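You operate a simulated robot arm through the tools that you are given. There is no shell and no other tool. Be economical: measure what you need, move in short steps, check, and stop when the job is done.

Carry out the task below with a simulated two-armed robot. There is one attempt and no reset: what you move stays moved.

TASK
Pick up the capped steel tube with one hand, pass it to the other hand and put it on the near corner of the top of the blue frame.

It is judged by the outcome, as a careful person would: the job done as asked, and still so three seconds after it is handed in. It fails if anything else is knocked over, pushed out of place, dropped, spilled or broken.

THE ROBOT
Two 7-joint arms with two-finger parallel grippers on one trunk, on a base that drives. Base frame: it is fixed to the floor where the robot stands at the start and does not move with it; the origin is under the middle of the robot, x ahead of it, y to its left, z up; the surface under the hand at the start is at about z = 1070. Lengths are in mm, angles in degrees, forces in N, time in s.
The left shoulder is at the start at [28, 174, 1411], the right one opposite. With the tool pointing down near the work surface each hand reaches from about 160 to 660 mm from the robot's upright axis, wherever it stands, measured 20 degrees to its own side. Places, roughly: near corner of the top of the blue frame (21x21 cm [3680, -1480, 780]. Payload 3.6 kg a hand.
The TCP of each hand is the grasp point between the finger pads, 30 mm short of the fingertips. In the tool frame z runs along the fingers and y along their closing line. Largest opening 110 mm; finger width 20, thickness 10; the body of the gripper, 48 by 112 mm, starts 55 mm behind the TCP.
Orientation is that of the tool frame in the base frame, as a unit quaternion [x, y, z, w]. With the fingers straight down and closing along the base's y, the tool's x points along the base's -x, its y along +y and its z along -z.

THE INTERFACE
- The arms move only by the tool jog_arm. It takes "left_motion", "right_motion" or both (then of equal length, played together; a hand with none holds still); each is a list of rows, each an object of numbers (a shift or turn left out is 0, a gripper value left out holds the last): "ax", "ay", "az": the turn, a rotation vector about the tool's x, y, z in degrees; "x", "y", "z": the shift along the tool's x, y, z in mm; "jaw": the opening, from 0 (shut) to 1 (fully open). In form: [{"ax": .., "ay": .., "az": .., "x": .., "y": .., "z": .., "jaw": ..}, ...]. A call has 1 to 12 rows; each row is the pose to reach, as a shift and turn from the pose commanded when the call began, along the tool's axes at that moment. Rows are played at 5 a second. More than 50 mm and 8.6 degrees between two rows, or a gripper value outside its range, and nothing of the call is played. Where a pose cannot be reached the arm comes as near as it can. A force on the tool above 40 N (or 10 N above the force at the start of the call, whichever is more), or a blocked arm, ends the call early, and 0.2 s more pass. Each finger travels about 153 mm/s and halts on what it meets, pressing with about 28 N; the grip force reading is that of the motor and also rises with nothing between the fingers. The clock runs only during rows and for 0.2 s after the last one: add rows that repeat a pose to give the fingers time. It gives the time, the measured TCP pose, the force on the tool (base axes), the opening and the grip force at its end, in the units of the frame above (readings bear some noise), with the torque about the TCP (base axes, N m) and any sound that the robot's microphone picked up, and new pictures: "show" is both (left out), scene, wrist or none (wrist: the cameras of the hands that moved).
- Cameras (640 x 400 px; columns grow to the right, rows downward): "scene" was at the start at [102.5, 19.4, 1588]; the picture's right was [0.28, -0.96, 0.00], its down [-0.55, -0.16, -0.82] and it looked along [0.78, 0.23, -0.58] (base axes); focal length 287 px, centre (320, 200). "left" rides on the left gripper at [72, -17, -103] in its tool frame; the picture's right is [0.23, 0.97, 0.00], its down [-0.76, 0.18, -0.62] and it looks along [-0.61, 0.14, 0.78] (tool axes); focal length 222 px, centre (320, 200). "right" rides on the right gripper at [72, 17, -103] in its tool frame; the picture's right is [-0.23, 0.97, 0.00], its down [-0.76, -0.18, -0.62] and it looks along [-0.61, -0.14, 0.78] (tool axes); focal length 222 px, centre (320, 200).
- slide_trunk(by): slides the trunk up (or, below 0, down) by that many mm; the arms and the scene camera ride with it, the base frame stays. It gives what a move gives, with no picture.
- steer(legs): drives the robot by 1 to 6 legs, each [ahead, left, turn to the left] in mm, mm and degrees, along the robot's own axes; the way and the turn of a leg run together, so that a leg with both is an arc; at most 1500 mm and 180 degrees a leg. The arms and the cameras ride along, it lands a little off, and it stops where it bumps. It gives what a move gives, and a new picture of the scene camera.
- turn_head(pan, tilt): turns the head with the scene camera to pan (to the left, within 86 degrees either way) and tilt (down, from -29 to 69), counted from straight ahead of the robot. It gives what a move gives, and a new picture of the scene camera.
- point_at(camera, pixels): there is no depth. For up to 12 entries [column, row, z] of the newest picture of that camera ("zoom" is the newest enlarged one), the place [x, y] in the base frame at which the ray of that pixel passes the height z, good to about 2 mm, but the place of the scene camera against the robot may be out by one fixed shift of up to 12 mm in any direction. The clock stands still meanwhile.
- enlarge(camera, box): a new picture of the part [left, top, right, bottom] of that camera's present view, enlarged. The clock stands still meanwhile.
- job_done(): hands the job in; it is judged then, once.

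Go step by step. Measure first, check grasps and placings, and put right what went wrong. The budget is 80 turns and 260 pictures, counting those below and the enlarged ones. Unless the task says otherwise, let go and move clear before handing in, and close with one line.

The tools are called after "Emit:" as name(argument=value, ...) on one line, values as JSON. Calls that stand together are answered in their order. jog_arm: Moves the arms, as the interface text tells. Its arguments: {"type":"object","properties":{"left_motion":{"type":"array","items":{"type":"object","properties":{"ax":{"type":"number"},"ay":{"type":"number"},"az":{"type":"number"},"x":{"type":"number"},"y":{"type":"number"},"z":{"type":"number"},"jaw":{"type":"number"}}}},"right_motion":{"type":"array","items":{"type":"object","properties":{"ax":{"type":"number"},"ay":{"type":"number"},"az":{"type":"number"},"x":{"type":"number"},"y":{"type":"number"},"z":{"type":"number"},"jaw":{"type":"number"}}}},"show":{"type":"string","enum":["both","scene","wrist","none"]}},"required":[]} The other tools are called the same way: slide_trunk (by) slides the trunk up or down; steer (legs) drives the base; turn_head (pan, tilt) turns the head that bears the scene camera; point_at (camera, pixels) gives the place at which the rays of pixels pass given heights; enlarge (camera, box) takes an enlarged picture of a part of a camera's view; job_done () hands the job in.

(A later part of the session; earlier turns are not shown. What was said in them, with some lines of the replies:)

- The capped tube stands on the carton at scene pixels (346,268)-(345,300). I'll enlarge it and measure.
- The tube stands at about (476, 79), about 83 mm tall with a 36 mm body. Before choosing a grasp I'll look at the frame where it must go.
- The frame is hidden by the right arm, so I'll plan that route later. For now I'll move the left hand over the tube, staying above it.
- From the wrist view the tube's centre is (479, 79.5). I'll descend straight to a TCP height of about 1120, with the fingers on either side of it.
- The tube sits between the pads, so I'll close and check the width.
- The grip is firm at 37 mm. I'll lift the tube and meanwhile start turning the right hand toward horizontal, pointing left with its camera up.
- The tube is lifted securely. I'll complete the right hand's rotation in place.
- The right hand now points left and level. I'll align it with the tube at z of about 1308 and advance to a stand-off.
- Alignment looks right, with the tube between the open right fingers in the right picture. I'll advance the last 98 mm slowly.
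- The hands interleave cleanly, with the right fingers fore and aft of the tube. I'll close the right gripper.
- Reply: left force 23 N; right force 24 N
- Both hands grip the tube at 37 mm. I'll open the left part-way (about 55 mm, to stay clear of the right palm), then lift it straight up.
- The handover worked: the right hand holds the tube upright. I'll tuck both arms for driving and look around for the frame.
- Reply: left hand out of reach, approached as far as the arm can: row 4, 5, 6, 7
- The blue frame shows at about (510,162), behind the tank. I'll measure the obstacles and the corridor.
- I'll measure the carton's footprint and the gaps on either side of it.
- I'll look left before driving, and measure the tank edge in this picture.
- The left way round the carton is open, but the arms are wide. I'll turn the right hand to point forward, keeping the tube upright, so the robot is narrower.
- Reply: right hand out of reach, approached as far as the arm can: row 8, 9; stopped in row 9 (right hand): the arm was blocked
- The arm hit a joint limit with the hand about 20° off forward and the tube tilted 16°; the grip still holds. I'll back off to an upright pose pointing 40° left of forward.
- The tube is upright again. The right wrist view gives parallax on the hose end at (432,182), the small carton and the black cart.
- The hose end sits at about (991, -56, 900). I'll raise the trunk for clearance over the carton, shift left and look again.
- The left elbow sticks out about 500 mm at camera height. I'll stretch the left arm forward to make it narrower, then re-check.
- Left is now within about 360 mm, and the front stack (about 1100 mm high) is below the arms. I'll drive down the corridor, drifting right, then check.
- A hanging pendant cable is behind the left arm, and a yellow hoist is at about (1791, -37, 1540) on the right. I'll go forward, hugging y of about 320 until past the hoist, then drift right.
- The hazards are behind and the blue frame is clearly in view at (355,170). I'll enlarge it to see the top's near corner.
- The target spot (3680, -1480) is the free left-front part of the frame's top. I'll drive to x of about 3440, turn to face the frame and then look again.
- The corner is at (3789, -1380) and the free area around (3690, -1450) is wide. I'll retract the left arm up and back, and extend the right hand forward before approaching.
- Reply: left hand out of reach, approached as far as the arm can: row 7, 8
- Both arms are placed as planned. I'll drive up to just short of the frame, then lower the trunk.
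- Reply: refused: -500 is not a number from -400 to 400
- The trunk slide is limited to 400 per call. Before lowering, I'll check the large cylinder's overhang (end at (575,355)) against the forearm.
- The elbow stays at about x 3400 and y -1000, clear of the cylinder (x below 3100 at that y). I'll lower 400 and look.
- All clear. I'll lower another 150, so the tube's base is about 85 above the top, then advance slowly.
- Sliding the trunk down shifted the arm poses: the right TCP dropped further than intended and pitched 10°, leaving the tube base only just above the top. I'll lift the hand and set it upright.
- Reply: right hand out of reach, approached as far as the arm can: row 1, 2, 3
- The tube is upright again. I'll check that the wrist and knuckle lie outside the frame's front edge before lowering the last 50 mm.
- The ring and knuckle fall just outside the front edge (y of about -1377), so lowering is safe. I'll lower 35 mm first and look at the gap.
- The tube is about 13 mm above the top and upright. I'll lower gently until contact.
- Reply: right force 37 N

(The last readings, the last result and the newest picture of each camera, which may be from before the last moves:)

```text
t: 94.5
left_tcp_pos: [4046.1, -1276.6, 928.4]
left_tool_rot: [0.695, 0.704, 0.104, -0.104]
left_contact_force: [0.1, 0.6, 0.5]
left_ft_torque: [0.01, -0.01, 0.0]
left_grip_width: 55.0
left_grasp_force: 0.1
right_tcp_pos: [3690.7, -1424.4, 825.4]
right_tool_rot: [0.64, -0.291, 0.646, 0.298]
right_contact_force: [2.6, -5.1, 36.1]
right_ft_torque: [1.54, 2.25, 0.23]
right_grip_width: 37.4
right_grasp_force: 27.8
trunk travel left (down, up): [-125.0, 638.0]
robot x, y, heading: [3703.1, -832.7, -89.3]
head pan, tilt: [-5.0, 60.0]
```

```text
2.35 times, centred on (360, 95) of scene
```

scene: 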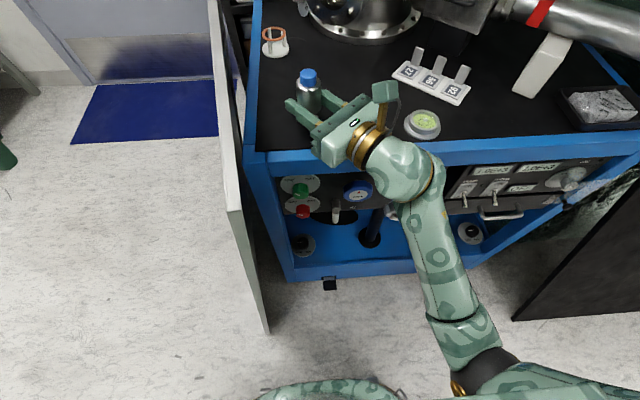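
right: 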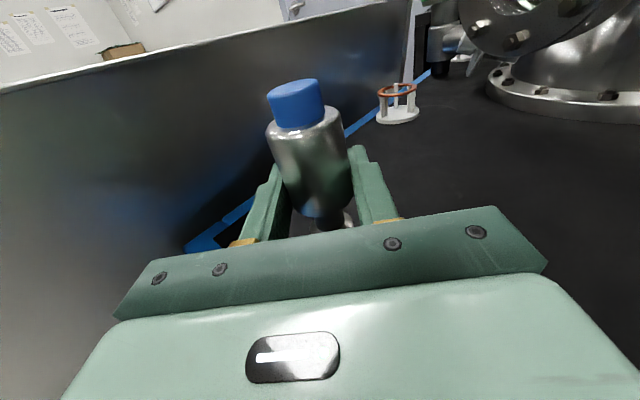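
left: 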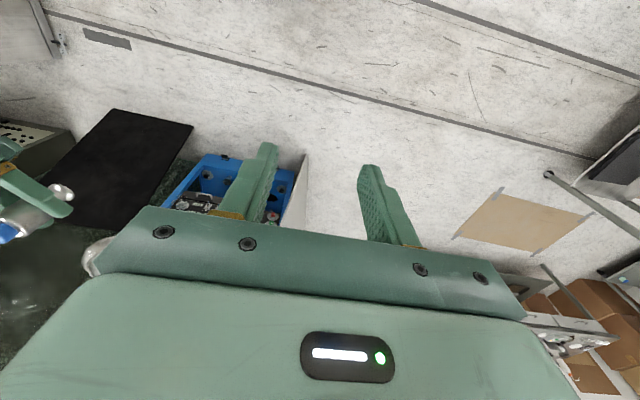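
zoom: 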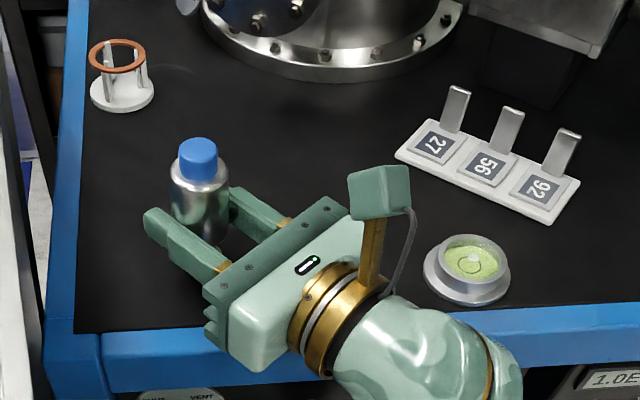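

The torque puts the 36 N contact at about (3628, -1381): the gripper palm is resting on the blue rim, not the tube on the top. I'll lift and yaw the hand to point straight at the frame, so the palm stays outside the rim.

Emit:
jog_arm(right_motion=[{"x": 15}, {"x": 35}, {"x": 55}, {"x": 55, "ax": -8}, {"x": 55, "ax": -16}, {"x": 55, "ax": -24}, {"x": 55, "ax": -32}, {"x": 55, "ax": -39}, {"x": 55, "ax": -39}])

```text
t: 95.7
left_tcp_pos: [4046.4, -1280.5, 926.3]
left_tool_rot: [0.695, 0.703, 0.106, -0.106]
left_contact_force: [-0.6, -0.3, 0.0]
left_ft_torque: [0.03, 0.05, 0.02]
left_grip_width: 54.9
left_grasp_force: 0.2
right_tcp_pos: [3629.7, -1446.8, 841.7]
right_tool_rot: [0.635, -0.304, 0.563, 0.432]
right_contact_force: [0.8, -0.5, -0.9]
right_ft_torque: [0.02, 0.01, 0.0]
right_grip_width: 37.2
right_grasp_force: 28.5
right hand out of reach, approached as far as the arm can: row 4, 5
trunk travel left (down, up): [-125.0, 638.0]
robot x, y, heading: [3708.1, -830.2, -89.7]
head pan, tilt: [-5.0, 60.0]
stopped in row 5 (right hand): the arm was blocked; the commanded pose is now the measured one
```

scene: 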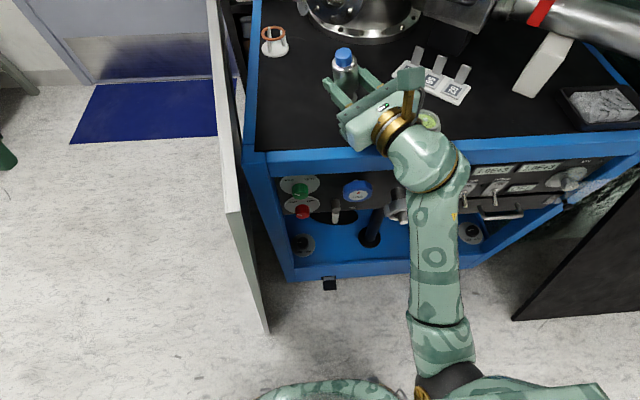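
right: 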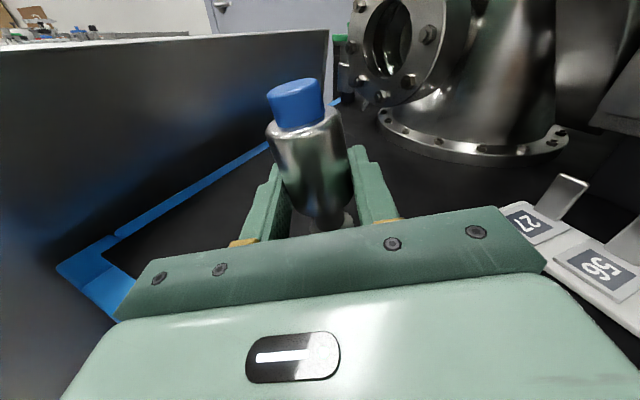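

That yaw hits a joint limit, so I'll restore the reachable upright pose (40° left of forward) higher up. I'll turn the base instead to aim the hand.

Emit:
jog_arm(right_motion=[{"x": 20, "y": -5}, {"x": 40, "y": -15, "z": -1, "ax": 4.4, "ay": 0.3, "az": 4}, {"x": 58, "y": -30, "z": -2, "ax": 8.7, "ay": 0.6, "az": 8}, {"x": 71, "y": -44, "z": -4, "ax": 13.1, "ay": 0.9, "az": 11.9}, {"x": 71, "y": -44, "z": -4, "ax": 13.1, "ay": 0.9, "az": 11.9}])

```text
t: 96.2
left_tcp_pos: [4045.8, -1278.9, 926.1]
left_tool_rot: [0.695, 0.704, 0.105, -0.106]
left_contact_force: [-0.1, -0.2, -0.9]
left_ft_torque: [-0.01, 0.02, 0.0]
left_grip_width: 55.1
left_grasp_force: 0.0
right_tcp_pos: [3601.5, -1445.6, 823.4]
right_tool_rot: [0.681, -0.266, 0.505, 0.458]
right_contact_force: [-0.1, -1.0, 4.9]
right_ft_torque: [0.33, 0.24, 0.11]
right_grip_width: 37.5
right_grasp_force: 28.4
right hand out of reach, approached as far as the arm can: row 1, 2
trunk travel left (down, up): [-125.0, 638.0]
robot x, y, heading: [3709.7, -832.0, -89.1]
head pan, tilt: [-5.0, 60.0]
stopped in row 2 (right hand): the arm was blocked; the commanded pose is now the measured one
```

scene: 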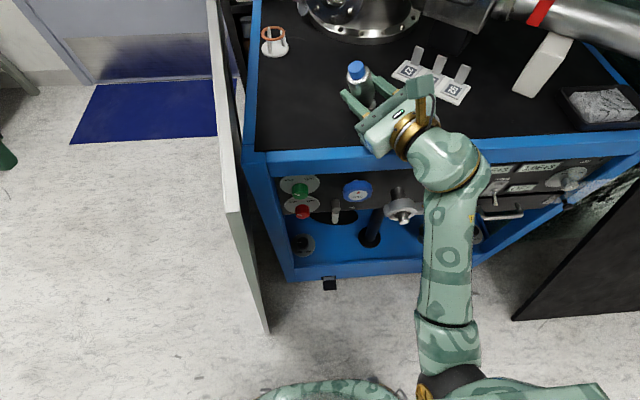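
right: 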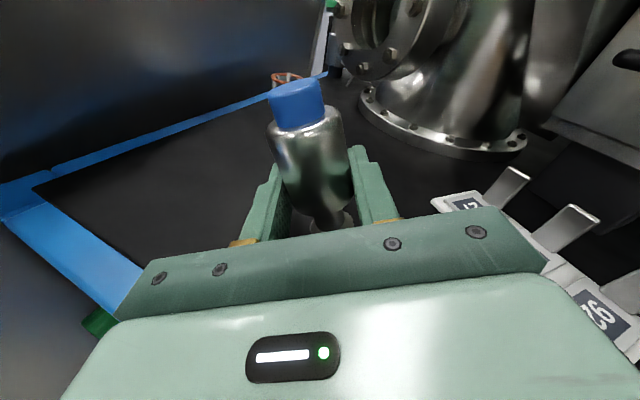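

The arm is drifting near its limits toward the label stand. I'll raise the trunk to lift everything clear straight away.

Emit:
slide_trunk(by=160)

Emit:
turn_head(pan=-5, tilt=58)

```text
t: 98.0
left_tcp_pos: [4045.6, -1280.3, 1086.1]
left_tool_rot: [0.695, 0.703, 0.106, -0.105]
left_contact_force: [0.1, 0.0, -0.4]
left_ft_torque: [0.0, 0.01, -0.01]
left_grip_width: 55.1
left_grasp_force: 0.1
right_tcp_pos: [3603.4, -1446.5, 981.3]
right_tool_rot: [0.682, -0.265, 0.507, 0.455]
right_contact_force: [-0.3, 0.2, -1.9]
right_ft_torque: [0.02, 0.01, 0.0]
right_grip_width: 36.7
right_grasp_force: 27.9
trunk travel left (down, up): [-285.0, 478.0]
robot x, y, heading: [3706.5, -829.2, -89.7]
head pan, tilt: [-5.0, 60.0]
```

```text
t: 98.6
left_tcp_pos: [4045.8, -1279.2, 1086.1]
left_tool_rot: [0.694, 0.704, 0.106, -0.105]
left_contact_force: [-0.7, 0.0, -0.8]
left_ft_torque: [0.01, 0.01, 0.06]
left_grip_width: 55.2
left_grasp_force: 0.0
right_tcp_pos: [3603.3, -1444.7, 982.6]
right_tool_rot: [0.682, -0.265, 0.507, 0.456]
right_contact_force: [-0.2, 0.3, -0.8]
right_ft_torque: [0.02, 0.0, 0.03]
right_grip_width: 37.2
right_grasp_force: 27.9
trunk travel left (down, up): [-285.0, 478.0]
robot x, y, heading: [3705.5, -832.3, -89.3]
head pan, tilt: [-5.0, 58.0]
```

scene: 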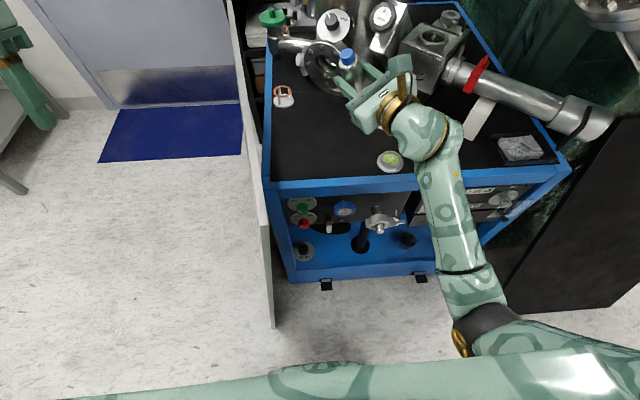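

Everything is clear now. I'll back away 300 mm to re-form the arm pose freely.

Emit:
steer(legs=[[-330, 0, 0]])

Emit:
enlarge(camera="right", box=[0, 0, 640, 300])

```text
t: 100.8
left_tcp_pos: [4041.6, -945.4, 1089.1]
left_tool_rot: [0.695, 0.703, 0.104, -0.104]
left_contact_force: [-1.0, 0.6, -0.2]
left_ft_torque: [0.0, -0.03, 0.0]
left_grip_width: 55.0
left_grasp_force: 0.1
right_tcp_pos: [3598.5, -1109.7, 982.6]
right_tool_rot: [0.681, -0.266, 0.506, 0.457]
right_contact_force: [-0.3, 0.3, -1.8]
right_ft_torque: [-0.02, 0.01, -0.02]
right_grip_width: 37.3
right_grasp_force: 27.4
trunk travel left (down, up): [-285.0, 478.0]
robot x, y, heading: [3704.3, -498.3, -89.7]
head pan, tilt: [-5.0, 58.0]
```

scene: 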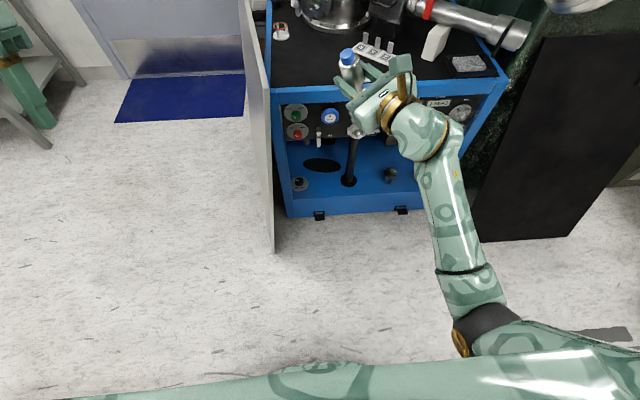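

```text
1.00 times, centred on (320, 150) of right (not enlarged: the box is as wide or as high as the picture)
```

zoom: 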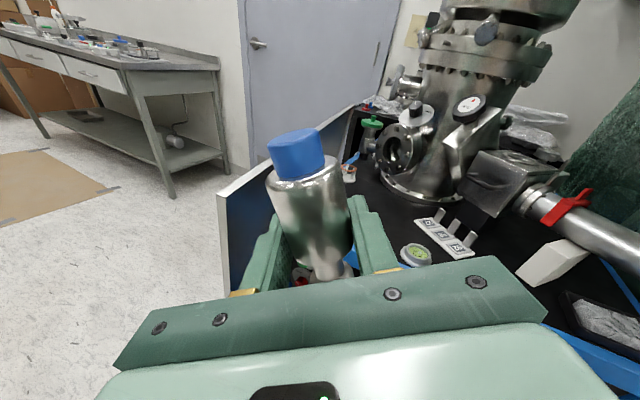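

The frame's items are undisturbed. With free space I'll set the hand upright again, 45° left of forward at a comfortable reach.

Emit:
jog_arm(right_motion=[{"x": 17, "y": -10, "z": -8, "ax": 2.9, "ay": 1.2, "az": 3.3}, {"x": 35, "y": -21, "z": -16, "ax": 5.8, "ay": 2.4, "az": 6.6}, {"x": 52, "y": -31, "z": -24, "ax": 8.8, "ay": 3.6, "az": 10}, {"x": 70, "y": -42, "z": -32, "ax": 11.7, "ay": 4.8, "az": 13.3}, {"x": 87, "y": -52, "z": -40, "ax": 14.6, "ay": 6, "az": 16.6}, {"x": 104, "y": -63, "z": -49, "ax": 17.5, "ay": 7.2, "az": 19.9}, {"x": 104, "y": -63, "z": -49, "ax": 17.5, "ay": 7.2, "az": 19.9}])

```text
t: 102.4
left_tcp_pos: [4043.0, -946.7, 1086.3]
left_tool_rot: [0.696, 0.703, 0.105, -0.105]
left_contact_force: [0.4, -0.2, 0.0]
left_ft_torque: [0.0, 0.01, -0.03]
left_grip_width: 55.0
left_grasp_force: 0.0
right_tcp_pos: [3665.2, -1029.7, 1062.4]
right_tool_rot: [0.654, -0.27, 0.654, 0.269]
right_contact_force: [-0.4, 0.3, -1.2]
right_ft_torque: [0.0, -0.01, 0.02]
right_grip_width: 37.1
right_grasp_force: 28.1
trunk travel left (down, up): [-285.0, 478.0]
robot x, y, heading: [3705.1, -496.5, -89.5]
head pan, tilt: [-5.0, 58.0]
```

scene: 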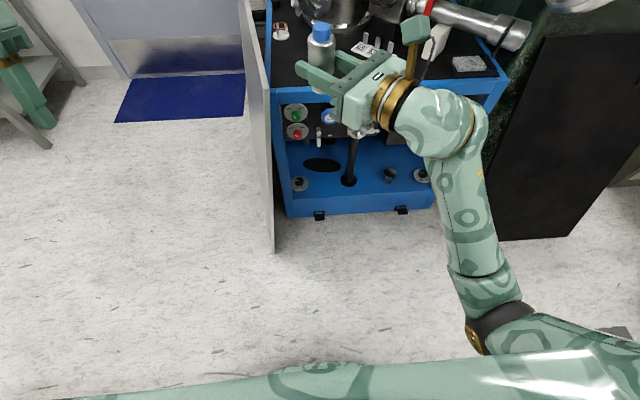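
right: 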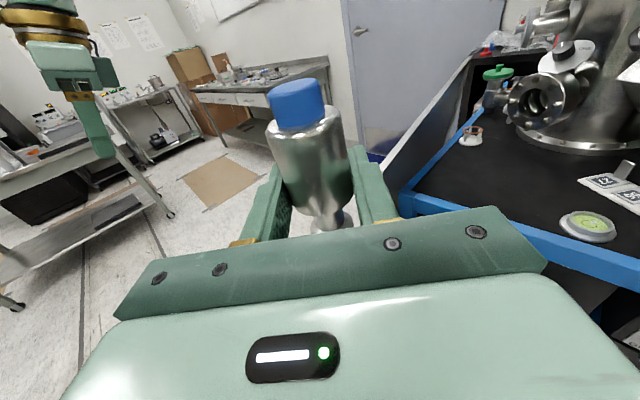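

The pose is reached exactly. I'll test the trunk slide here in free space, before approaching, to see whether the pose holds.

Emit:
slide_trunk(by=-180)

```text
t: 104.4
left_tcp_pos: [4043.1, -946.1, 907.0]
left_tool_rot: [0.695, 0.703, 0.105, -0.105]
left_contact_force: [0.3, 0.0, 0.5]
left_ft_torque: [0.01, -0.03, 0.0]
left_grip_width: 55.0
left_grasp_force: 0.0
right_tcp_pos: [3665.4, -1029.4, 881.8]
right_tool_rot: [0.653, -0.27, 0.654, 0.27]
right_contact_force: [0.4, 0.2, -1.3]
right_ft_torque: [0.02, -0.03, -0.01]
right_grip_width: 37.2
right_grasp_force: 27.7
trunk travel left (down, up): [-105.0, 658.0]
robot x, y, heading: [3707.6, -499.1, -89.3]
head pan, tilt: [-5.0, 58.0]
```

The pose holds while sliding. To keep the base away from the leaning board when I turn, I'll shift the hand 100 mm left and 30 forward relative to the robot.

Emit:
jog_arm(right_motion=[{"z": 31, "y": -16}, {"z": 62, "y": -33}, {"z": 92, "y": -49.5}, {"z": 92, "y": -49.5}], show="none")

Emit:
turn_head(pan=15, tilt=55)

Emit:
point_at(camera="scene", pixels=[[320, 200, 780]])

```text
t: 105.4
left_tcp_pos: [4042.3, -946.1, 906.3]
left_tool_rot: [0.695, 0.704, 0.106, -0.104]
left_contact_force: [0.6, -0.4, 0.6]
left_ft_torque: [-0.03, 0.03, 0.01]
left_grip_width: 55.2
left_grasp_force: 0.0
right_tcp_pos: [3715.9, -1073.9, 799.1]
right_tool_rot: [0.71, -0.237, 0.593, 0.297]
right_contact_force: [-0.3, 0.0, -2.1]
right_ft_torque: [-0.03, 0.03, -0.02]
right_grip_width: 37.1
right_grasp_force: 28.1
right hand out of reach, approached as far as the arm can: row 1, 2, 3, 4
trunk travel left (down, up): [-105.0, 658.0]
robot x, y, heading: [3706.8, -499.9, -89.9]
head pan, tilt: [-5.0, 58.0]
stopped in row 4 (right hand): the arm was blocked; the commanded pose is now the measured one
```

```text
t: 106.2
left_tcp_pos: [4042.3, -945.5, 906.3]
left_tool_rot: [0.695, 0.703, 0.105, -0.105]
left_contact_force: [0.3, -0.8, 0.1]
left_ft_torque: [0.03, -0.05, -0.03]
left_grip_width: 54.8
left_grasp_force: 0.1
right_tcp_pos: [3716.9, -1073.8, 798.6]
right_tool_rot: [0.71, -0.238, 0.592, 0.298]
right_contact_force: [0.2, -0.1, -1.9]
right_ft_torque: [-0.02, 0.01, -0.01]
right_grip_width: 37.2
right_grasp_force: 27.6
trunk travel left (down, up): [-105.0, 658.0]
robot x, y, heading: [3704.0, -500.9, -89.4]
head pan, tilt: [15.0, 55.0]
```

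scene: 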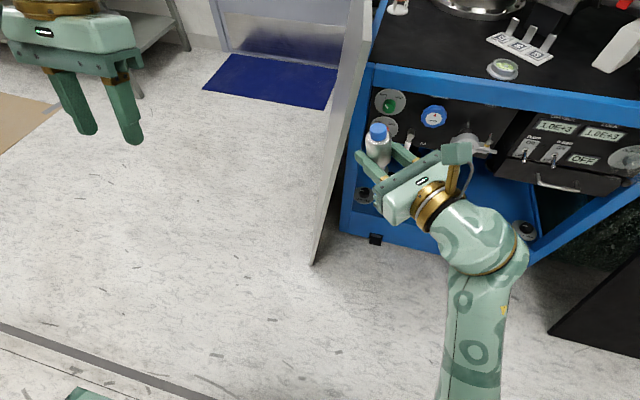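

```text
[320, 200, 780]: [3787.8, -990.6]
```

The limit is at longer reach and to the left, so I'll go back nearer. First I'll use parallax to get the true heights of the rim and surface from this lower view.

Emit:
enlarge(camera="scene", box=[340, 0, 580, 150])

Emit:
point_at(camera="scene", pixels=[[371, 66, 770], [371, 66, 780], [371, 66, 790], [371, 66, 800], [503, 78, 780], [503, 78, 800], [313, 264, 0], [500, 82, 780]])

```text
2.67 times, centred on (460, 75) of scene
```

zoom: 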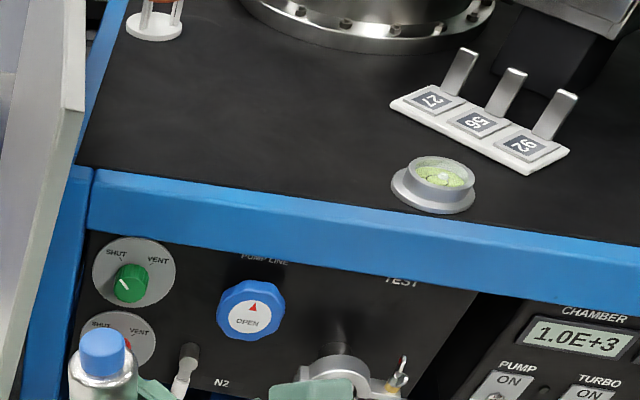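

```text
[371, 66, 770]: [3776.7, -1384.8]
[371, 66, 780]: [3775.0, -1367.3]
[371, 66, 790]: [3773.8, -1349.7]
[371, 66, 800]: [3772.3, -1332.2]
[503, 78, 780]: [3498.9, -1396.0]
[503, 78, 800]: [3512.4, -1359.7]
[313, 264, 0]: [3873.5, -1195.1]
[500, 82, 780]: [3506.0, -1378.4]
```

The black top is flush with the rim, so the earlier contact was most likely the wrist ring on the front edge. I'll restore the good pose, then approach with a slight base turn and a placement nearer the edge, so the ring clears.

Emit:
jog_arm(right_motion=[{"x": 24, "y": 5, "z": -26, "ax": -0.1, "ay": 2.3, "az": 2.7}, {"x": 48, "y": 11, "z": -52, "ax": -0.2, "ay": 4.7, "az": 5.5}, {"x": 71.5, "y": 16.3, "z": -77, "ax": -0.3, "ay": 7, "az": 8.2}, {"x": 71.5, "y": 16.3, "z": -77, "ax": -0.3, "ay": 7, "az": 8.2}], show="none")

```text
t: 107.2
left_tcp_pos: [4043.2, -946.9, 906.1]
left_tool_rot: [0.695, 0.703, 0.106, -0.105]
left_contact_force: [1.5, -0.4, 0.0]
left_ft_torque: [-0.02, 0.0, -0.02]
left_grip_width: 55.1
left_grasp_force: 0.1
right_tcp_pos: [3663.7, -1029.6, 882.2]
right_tool_rot: [0.651, -0.271, 0.657, 0.267]
right_contact_force: [-0.1, 0.3, -2.4]
right_ft_torque: [-0.01, 0.02, -0.02]
right_grip_width: 37.0
right_grasp_force: 28.2
trunk travel left (down, up): [-105.0, 658.0]
robot x, y, heading: [3704.0, -496.4, -89.7]
head pan, tilt: [15.0, 55.0]
```

The pose is restored. I'll turn 12° and approach, stopping about 50 mm short.

Emit:
steer(legs=[[0, 125, -12.3], [350, 75, 0]])

```text
t: 110.4
left_tcp_pos: [4062.8, -1381.9, 907.4]
left_tool_rot: [0.766, 0.625, 0.116, -0.094]
left_contact_force: [-0.2, 0.3, -0.8]
left_ft_torque: [0.0, -0.01, -0.02]
left_grip_width: 55.0
left_grasp_force: 0.0
right_tcp_pos: [3675.3, -1382.4, 881.6]
right_tool_rot: [0.619, -0.339, 0.624, 0.336]
right_contact_force: [-0.3, -0.8, -1.8]
right_ft_torque: [-0.01, -0.01, 0.02]
right_grip_width: 37.2
right_grasp_force: 28.2
trunk travel left (down, up): [-105.0, 658.0]
robot x, y, heading: [3827.7, -864.5, -101.7]
head pan, tilt: [15.0, 55.0]
```

scene: 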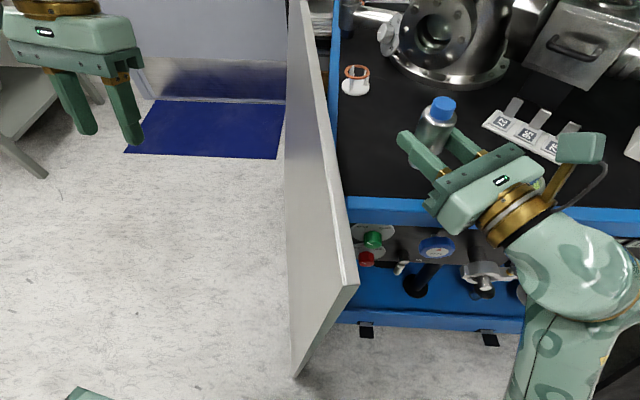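

Good approach: tube at (3675, -1382), upright. I'll drive the last 32 mm and check before lowering.

Emit:
steer(legs=[[32, 12, 0]])

Emit:
turn_head(pan=-8, tilt=62)

Emit:
point_at(camera="scene", pixels=[[320, 200, 780]])

```text
t: 111.2
left_tcp_pos: [4068.7, -1415.0, 905.4]
left_tool_rot: [0.765, 0.626, 0.117, -0.094]
left_contact_force: [-0.4, 0.0, 0.0]
left_ft_torque: [0.04, 0.01, 0.02]
left_grip_width: 55.0
left_grasp_force: 0.0
right_tcp_pos: [3681.1, -1417.4, 881.7]
right_tool_rot: [0.619, -0.339, 0.623, 0.336]
right_contact_force: [0.0, -0.2, -2.0]
right_ft_torque: [0.01, -0.03, 0.01]
right_grip_width: 37.3
right_grasp_force: 28.0
trunk travel left (down, up): [-105.0, 658.0]
robot x, y, heading: [3830.6, -903.3, -101.5]
head pan, tilt: [15.0, 55.0]
```

scene: 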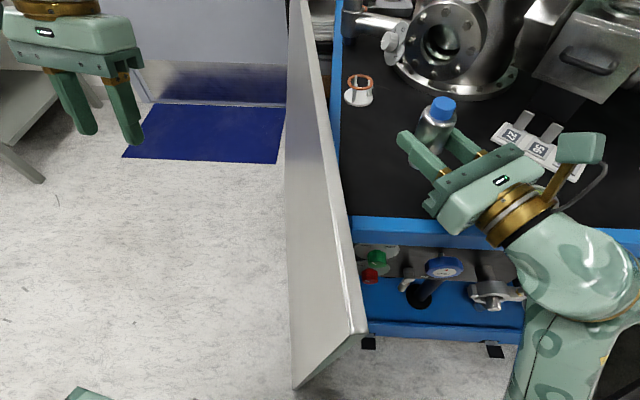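

```text
t: 112.1
left_tcp_pos: [4067.7, -1414.1, 905.8]
left_tool_rot: [0.766, 0.626, 0.116, -0.093]
left_contact_force: [0.9, 0.9, 1.0]
left_ft_torque: [0.0, 0.01, -0.02]
left_grip_width: 55.2
left_grasp_force: 0.1
right_tcp_pos: [3680.1, -1415.8, 882.0]
right_tool_rot: [0.619, -0.339, 0.623, 0.336]
right_contact_force: [-0.2, 0.1, -1.3]
right_ft_torque: [0.03, -0.03, 0.01]
right_grip_width: 37.2
right_grasp_force: 27.9
trunk travel left (down, up): [-105.0, 658.0]
robot x, y, heading: [3832.3, -907.5, -101.8]
head pan, tilt: [-8.0, 62.0]
```

scene: 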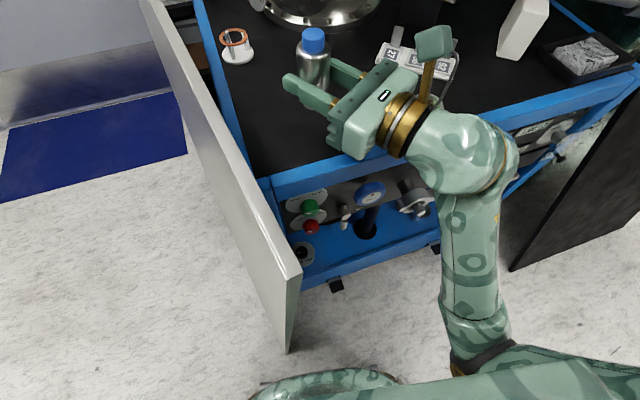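

```text
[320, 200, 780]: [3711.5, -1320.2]
```

Well positioned. I'll lower with the trunk by 45 mm (TCP to about 837) and check that the pose holds.

Emit:
slide_trunk(by=-45)

Emit:
enlarge(camera="scene", box=[230, 0, 530, 190])

```text
t: 113.0
left_tcp_pos: [4066.7, -1422.6, 849.6]
left_tool_rot: [0.763, 0.625, 0.13, -0.104]
left_contact_force: [-0.3, 0.4, 0.1]
left_ft_torque: [-0.05, 0.0, 0.03]
left_grip_width: 55.1
left_grasp_force: 0.1
right_tcp_pos: [3680.8, -1417.1, 837.1]
right_tool_rot: [0.619, -0.338, 0.624, 0.336]
right_contact_force: [-0.1, -0.7, -2.1]
right_ft_torque: [0.01, 0.02, -0.01]
right_grip_width: 37.1
right_grasp_force: 28.1
trunk travel left (down, up): [-60.0, 703.0]
robot x, y, heading: [3831.0, -907.7, -101.5]
head pan, tilt: [-8.0, 62.0]
```

```text
2.11 times, centred on (380, 95) of scene
```

zoom: 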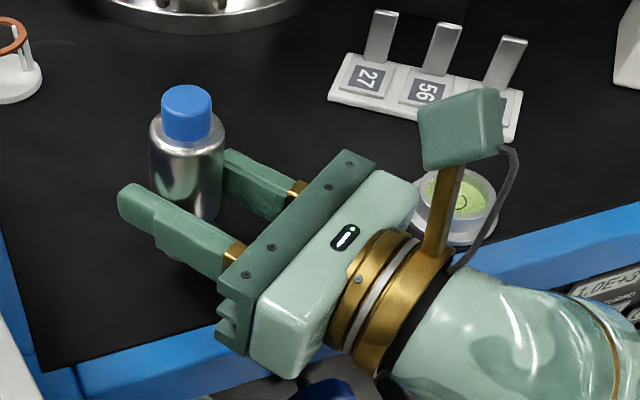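

The pose holds. I'll lower in small arm steps, watching the force and torque.

Emit:
jog_arm(right_motion=[{"x": -5}, {"x": -10}, {"x": -12}, {"x": -12}], show="none")

```text
t: 114.0
left_tcp_pos: [4065.2, -1423.5, 849.2]
left_tool_rot: [0.763, 0.625, 0.13, -0.105]
left_contact_force: [0.4, 0.3, 0.5]
left_ft_torque: [0.03, 0.03, 0.0]
left_grip_width: 54.9
left_grasp_force: 0.0
right_tcp_pos: [3680.0, -1415.8, 825.8]
right_tool_rot: [0.618, -0.338, 0.624, 0.337]
right_contact_force: [-1.2, -2.9, 5.0]
right_ft_torque: [0.2, 0.41, 0.18]
right_grip_width: 37.2
right_grasp_force: 27.8
trunk travel left (down, up): [-60.0, 703.0]
robot x, y, heading: [3833.6, -902.0, -101.8]
head pan, tilt: [-8.0, 62.0]
```

The torque shows light contact about 70 mm behind the TCP: the gripper underside is on the rim just before the tube lands. A 5° nose-down pitch lifts the palm about 6 mm, so the tube's base can touch first; a 5° lean is far within its stable range.

Emit:
jog_arm(right_motion=[{"x": 3}, {"x": 3, "ay": -2.5}, {"x": 3, "ay": -5}, {"x": 0, "ay": -5}, {"x": -3, "ay": -5}, {"x": -3, "ay": -5}], show="none")

```text
t: 115.0
left_tcp_pos: [4066.7, -1422.3, 848.6]
left_tool_rot: [0.762, 0.625, 0.13, -0.104]
left_contact_force: [1.0, -0.2, 0.4]
left_ft_torque: [-0.04, -0.03, 0.0]
left_grip_width: 54.8
left_grasp_force: 0.1
right_tcp_pos: [3675.4, -1404.2, 819.8]
right_tool_rot: [0.64, -0.345, 0.605, 0.326]
right_contact_force: [3.6, 2.3, 10.0]
right_ft_torque: [0.64, 0.3, -0.24]
right_grip_width: 37.3
right_grasp_force: 27.6
right hand out of reach, approached as far as the arm can: row 2, 3, 4, 5
trunk travel left (down, up): [-60.0, 703.0]
robot x, y, heading: [3832.8, -904.8, -101.7]
head pan, tilt: [-8.0, 62.0]
stopped in row 5 (right hand): the force on the tool passed its limit at 48 N (the readings are from after the stop); the commanded pose is now the measured one
```

The gripper's underside is still meeting the edge (contact at about (3637, -1355)), so the frame's edge is nearer than I thought. I'll look at the tube's base closely.

Emit:
enlarge(camera="right", box=[250, 150, 410, 250])

Emit:
turn_head(pan=18, tilt=45)

Emit:
enlarge(camera="scene", box=[370, 60, 570, 210])

```text
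4.00 times, centred on (330, 200) of right
```

zoom: 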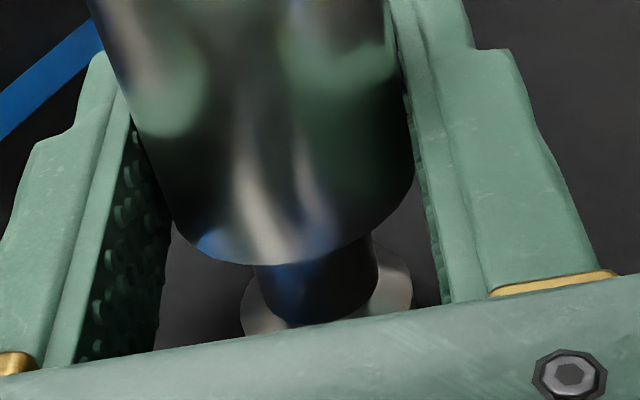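

```text
t: 115.9
left_tcp_pos: [4066.3, -1423.2, 848.5]
left_tool_rot: [0.763, 0.625, 0.13, -0.103]
left_contact_force: [0.7, -0.6, -0.1]
left_ft_torque: [0.0, -0.01, 0.01]
left_grip_width: 54.9
left_grasp_force: 0.1
right_tcp_pos: [3676.0, -1403.7, 820.2]
right_tool_rot: [0.639, -0.345, 0.605, 0.326]
right_contact_force: [5.9, -0.4, 19.7]
right_ft_torque: [1.11, 0.45, -0.35]
right_grip_width: 37.3
right_grasp_force: 27.9
trunk travel left (down, up): [-60.0, 703.0]
robot x, y, heading: [3833.9, -907.4, -101.8]
head pan, tilt: [18.0, 45.0]
```

scene: 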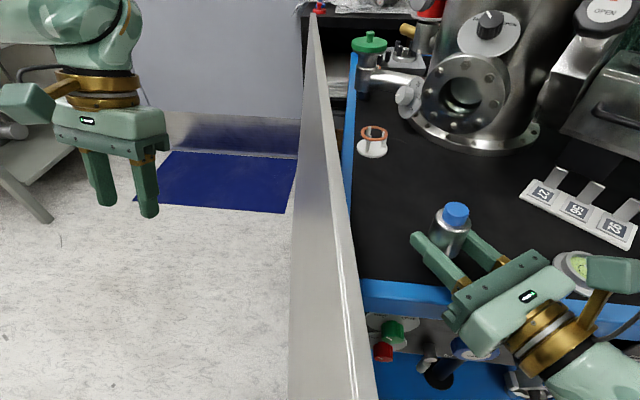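

```text
2.67 times, centred on (470, 135) of scene
```

zoom: 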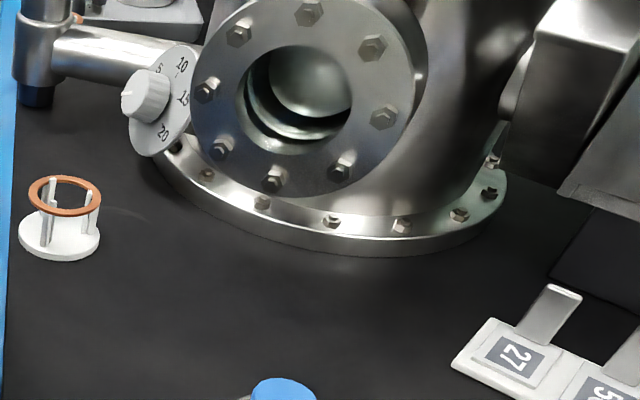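

Emit:
enlarge(camera="scene", box=[400, 190, 560, 310])

Emit:
point_at(camera="scene", pixels=[[455, 212, 880], [455, 212, 870], [390, 280, 780], [360, 278, 780], [380, 285, 785], [444, 283, 780]])

```text
3.33 times, centred on (480, 250) of scene
```

zoom: 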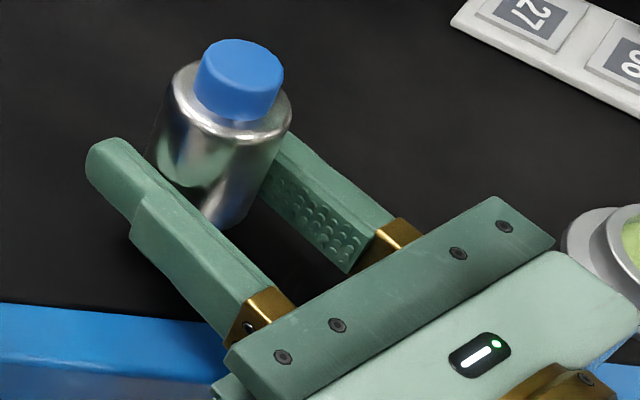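

```text
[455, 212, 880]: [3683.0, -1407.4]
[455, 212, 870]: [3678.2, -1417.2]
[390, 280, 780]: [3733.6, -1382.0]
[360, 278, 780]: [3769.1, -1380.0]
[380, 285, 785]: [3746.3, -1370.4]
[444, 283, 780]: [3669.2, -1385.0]
```

The gripper's underside reaches the frame slightly before the tube base, which leaves only about 2–3 mm under a nearly upright tube. I'll open the jaw in tiny steps so the tube settles down, guided between the fingers.

Emit:
jog_arm(right_motion=[{"jaw": 0.34}, {"jaw": 0.345}, {"jaw": 0.35}, {"jaw": 0.355}, {"jaw": 0.36}, {"jaw": 0.365}, {"jaw": 0.37}, {"jaw": 0.38}, {"jaw": 0.38}])

Emit:
enlarge(camera="scene", box=[400, 190, 560, 310])

Emit:
enlarge(camera="right", box=[220, 60, 420, 250])

```text
t: 117.9
left_tcp_pos: [4067.7, -1422.6, 848.1]
left_tool_rot: [0.763, 0.625, 0.13, -0.104]
left_contact_force: [-0.5, -0.5, -0.3]
left_ft_torque: [-0.03, -0.02, -0.02]
left_grip_width: 54.9
left_grasp_force: 0.0
right_tcp_pos: [3676.4, -1403.9, 820.1]
right_tool_rot: [0.64, -0.345, 0.604, 0.326]
right_contact_force: [4.5, -6.0, 30.8]
right_ft_torque: [1.33, 0.87, -0.02]
right_grip_width: 41.7
right_grasp_force: 0.0
trunk travel left (down, up): [-60.0, 703.0]
robot x, y, heading: [3830.1, -904.5, -102.1]
head pan, tilt: [18.0, 45.0]
```

scene: 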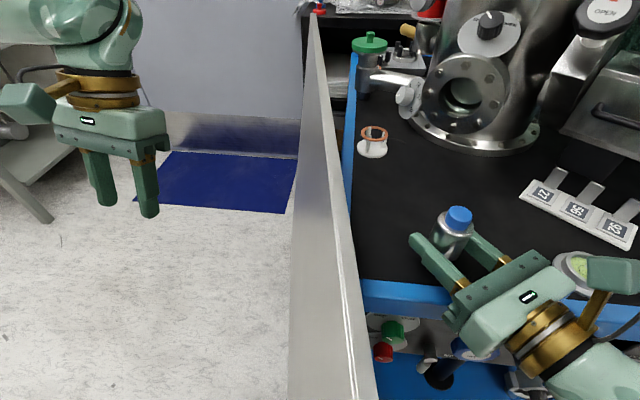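
right: 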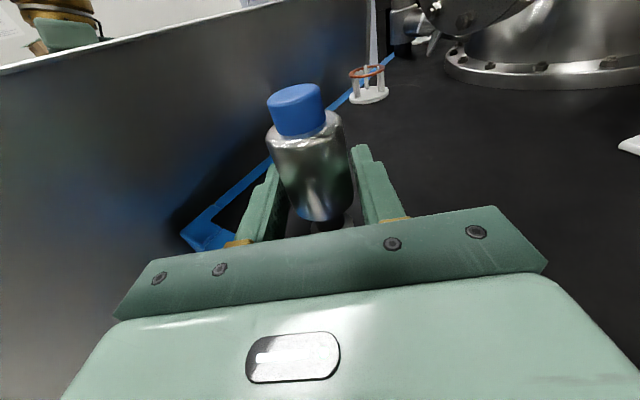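

```text
3.33 times, centred on (480, 250) of scene
```

zoom: 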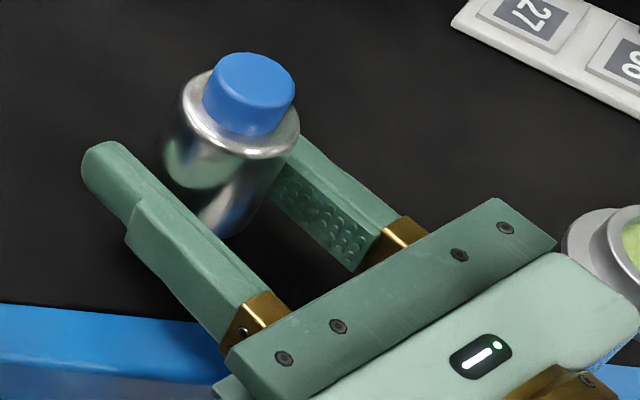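

```text
2.11 times, centred on (320, 155) of right
```

zoom: 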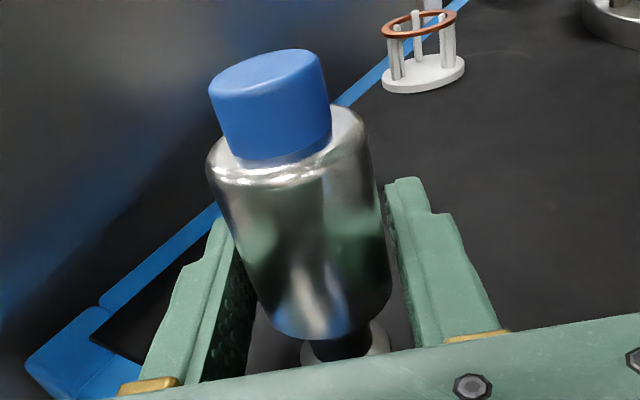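

The tube has settled and is free between the fingers (41.7 mm opening). I'll open wider and check that it stands on its own.

Emit:
jog_arm(right_motion=[{"jaw": 0.42}, {"jaw": 0.48}, {"jaw": 0.56}, {"jaw": 0.65}, {"jaw": 0.75}, {"jaw": 0.75}])

Emit:
enlarge(camera="scene", box=[400, 190, 560, 310])

```text
t: 119.3
left_tcp_pos: [4066.8, -1422.3, 849.1]
left_tool_rot: [0.764, 0.624, 0.129, -0.103]
left_contact_force: [-0.4, -0.4, -0.1]
left_ft_torque: [0.0, 0.02, 0.01]
left_grip_width: 54.7
left_grasp_force: 0.0
right_tcp_pos: [3675.7, -1403.2, 818.9]
right_tool_rot: [0.64, -0.346, 0.603, 0.327]
right_contact_force: [1.9, -6.6, 33.4]
right_ft_torque: [1.47, 1.06, 0.11]
right_grip_width: 82.3
right_grasp_force: 0.1
trunk travel left (down, up): [-60.0, 703.0]
robot x, y, heading: [3830.8, -904.2, -101.6]
head pan, tilt: [18.0, 45.0]
```

scene: 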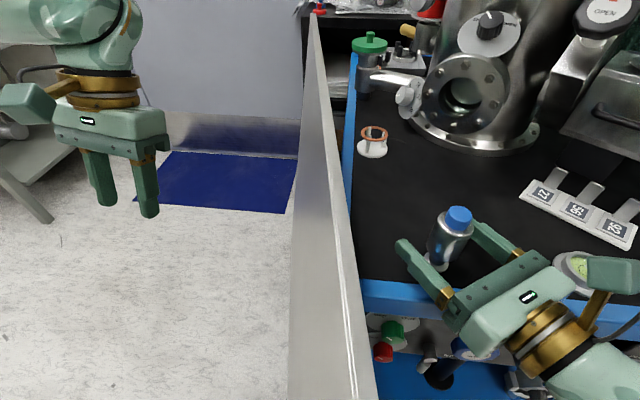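
right: 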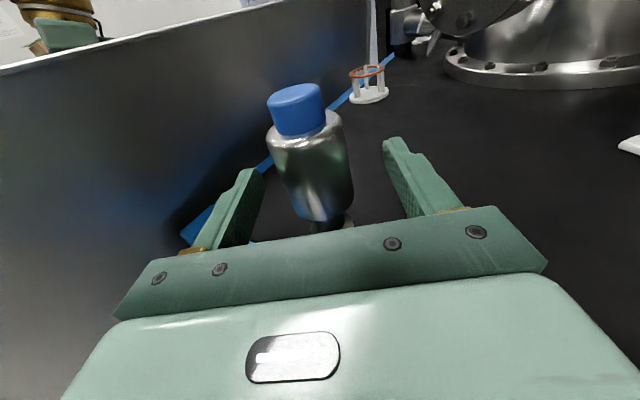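

```text
3.33 times, centred on (480, 250) of scene
```

zoom: 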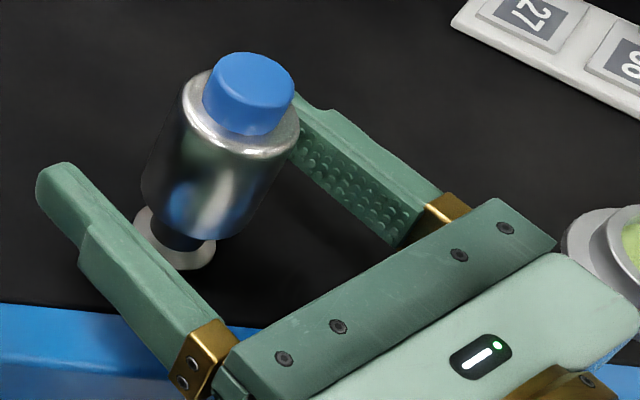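

The tube stands upright on its own, unchanged since release. I'll raise the trunk straight up so the fingers clear it.

Emit:
slide_trunk(by=30)

Emit:
slide_trunk(by=140)

Emit:
steer(legs=[[-350, 0, 0]])

Emit:
turn_head(pan=18, tilt=38)

```text
t: 120.0
left_tcp_pos: [4066.3, -1424.8, 878.5]
left_tool_rot: [0.763, 0.625, 0.13, -0.105]
left_contact_force: [0.3, -1.1, -0.3]
left_ft_torque: [0.02, -0.01, 0.02]
left_grip_width: 55.1
left_grasp_force: 0.1
right_tcp_pos: [3674.5, -1404.8, 846.8]
right_tool_rot: [0.64, -0.348, 0.603, 0.325]
right_contact_force: [0.4, -0.8, 0.2]
right_ft_torque: [-0.02, -0.01, -0.01]
right_grip_width: 82.4
right_grasp_force: 0.0
trunk travel left (down, up): [-90.0, 673.0]
robot x, y, heading: [3833.7, -905.6, -101.7]
head pan, tilt: [18.0, 45.0]
```

```text
t: 121.7
left_tcp_pos: [4066.4, -1424.6, 1017.3]
left_tool_rot: [0.763, 0.624, 0.13, -0.104]
left_contact_force: [0.1, -0.3, -0.2]
left_ft_torque: [-0.03, 0.03, -0.02]
left_grip_width: 55.2
left_grasp_force: 0.1
right_tcp_pos: [3674.3, -1405.2, 987.2]
right_tool_rot: [0.64, -0.347, 0.604, 0.325]
right_contact_force: [-0.5, -0.1, -0.4]
right_ft_torque: [-0.02, 0.02, -0.02]
right_grip_width: 82.3
right_grasp_force: 0.1
trunk travel left (down, up): [-230.0, 533.0]
robot x, y, heading: [3835.5, -905.1, -101.8]
head pan, tilt: [18.0, 45.0]
```

```text
t: 124.0
left_tcp_pos: [4138.5, -1076.5, 1018.9]
left_tool_rot: [0.763, 0.625, 0.129, -0.104]
left_contact_force: [0.3, 1.0, 0.8]
left_ft_torque: [-0.04, -0.03, -0.04]
left_grip_width: 55.0
left_grasp_force: 0.1
right_tcp_pos: [3747.7, -1057.1, 988.1]
right_tool_rot: [0.64, -0.345, 0.604, 0.325]
right_contact_force: [0.0, 0.2, -0.5]
right_ft_torque: [0.03, 0.01, -0.01]
right_grip_width: 82.4
right_grasp_force: 0.0
trunk travel left (down, up): [-230.0, 533.0]
robot x, y, heading: [3906.2, -558.4, -101.5]
head pan, tilt: [18.0, 45.0]
```

scene: 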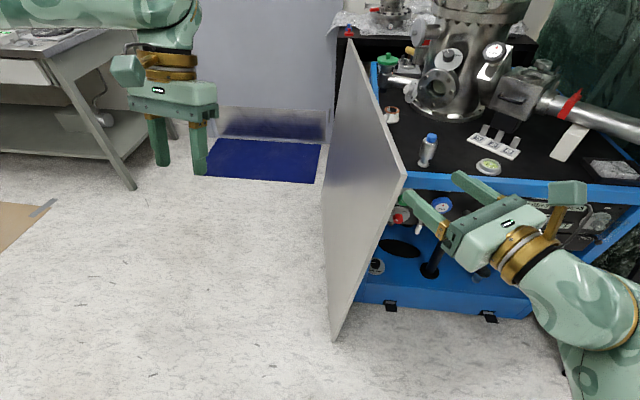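

```text
t: 124.7
left_tcp_pos: [4138.4, -1076.8, 1018.1]
left_tool_rot: [0.763, 0.625, 0.13, -0.105]
left_contact_force: [-0.9, -0.2, -0.6]
left_ft_torque: [0.01, 0.01, 0.0]
left_grip_width: 55.0
left_grasp_force: 0.0
right_tcp_pos: [3746.6, -1058.6, 988.3]
right_tool_rot: [0.64, -0.346, 0.604, 0.326]
right_contact_force: [0.9, 0.1, 0.1]
right_ft_torque: [-0.02, 0.01, -0.02]
right_grip_width: 82.7
right_grasp_force: 0.0
trunk travel left (down, up): [-230.0, 533.0]
robot x, y, heading: [3899.9, -555.6, -101.5]
head pan, tilt: [18.0, 38.0]
```

scene: 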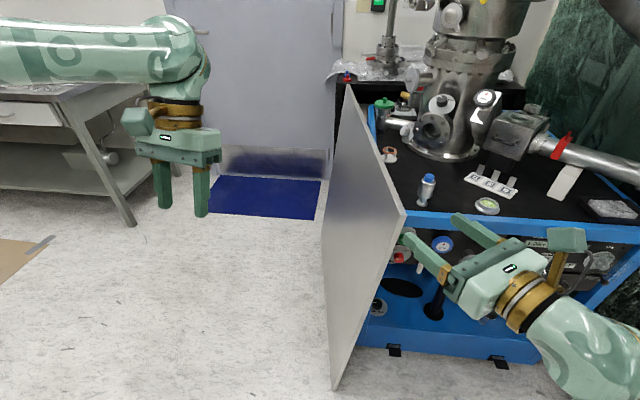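

The tube stands upright at the near corner at pixel (427,188), and the hands are clear. I'll take one close look to confirm.

Emit:
enlarge(camera="scene", box=[360, 130, 520, 230])

Emit:
point_at(camera="scene", pixels=[[425, 202, 780]])

```text
4.00 times, centred on (440, 180) of scene
```

zoom: 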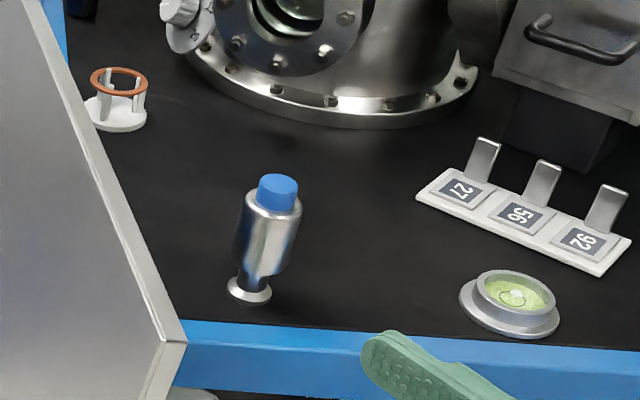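

```text
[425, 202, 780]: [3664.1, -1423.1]
```

The tube stands on its base at about (3664, -1423), within the near-corner area, and nothing else has moved. I'm handing in.

Emit:
job_done()

```text
The job is handed in.
```

The capped steel tube was picked up with the left hand and passed to the right. It now stands upright on the near corner of the blue frame's top, with both hands clear and nothing else disturbed in the final pictures.
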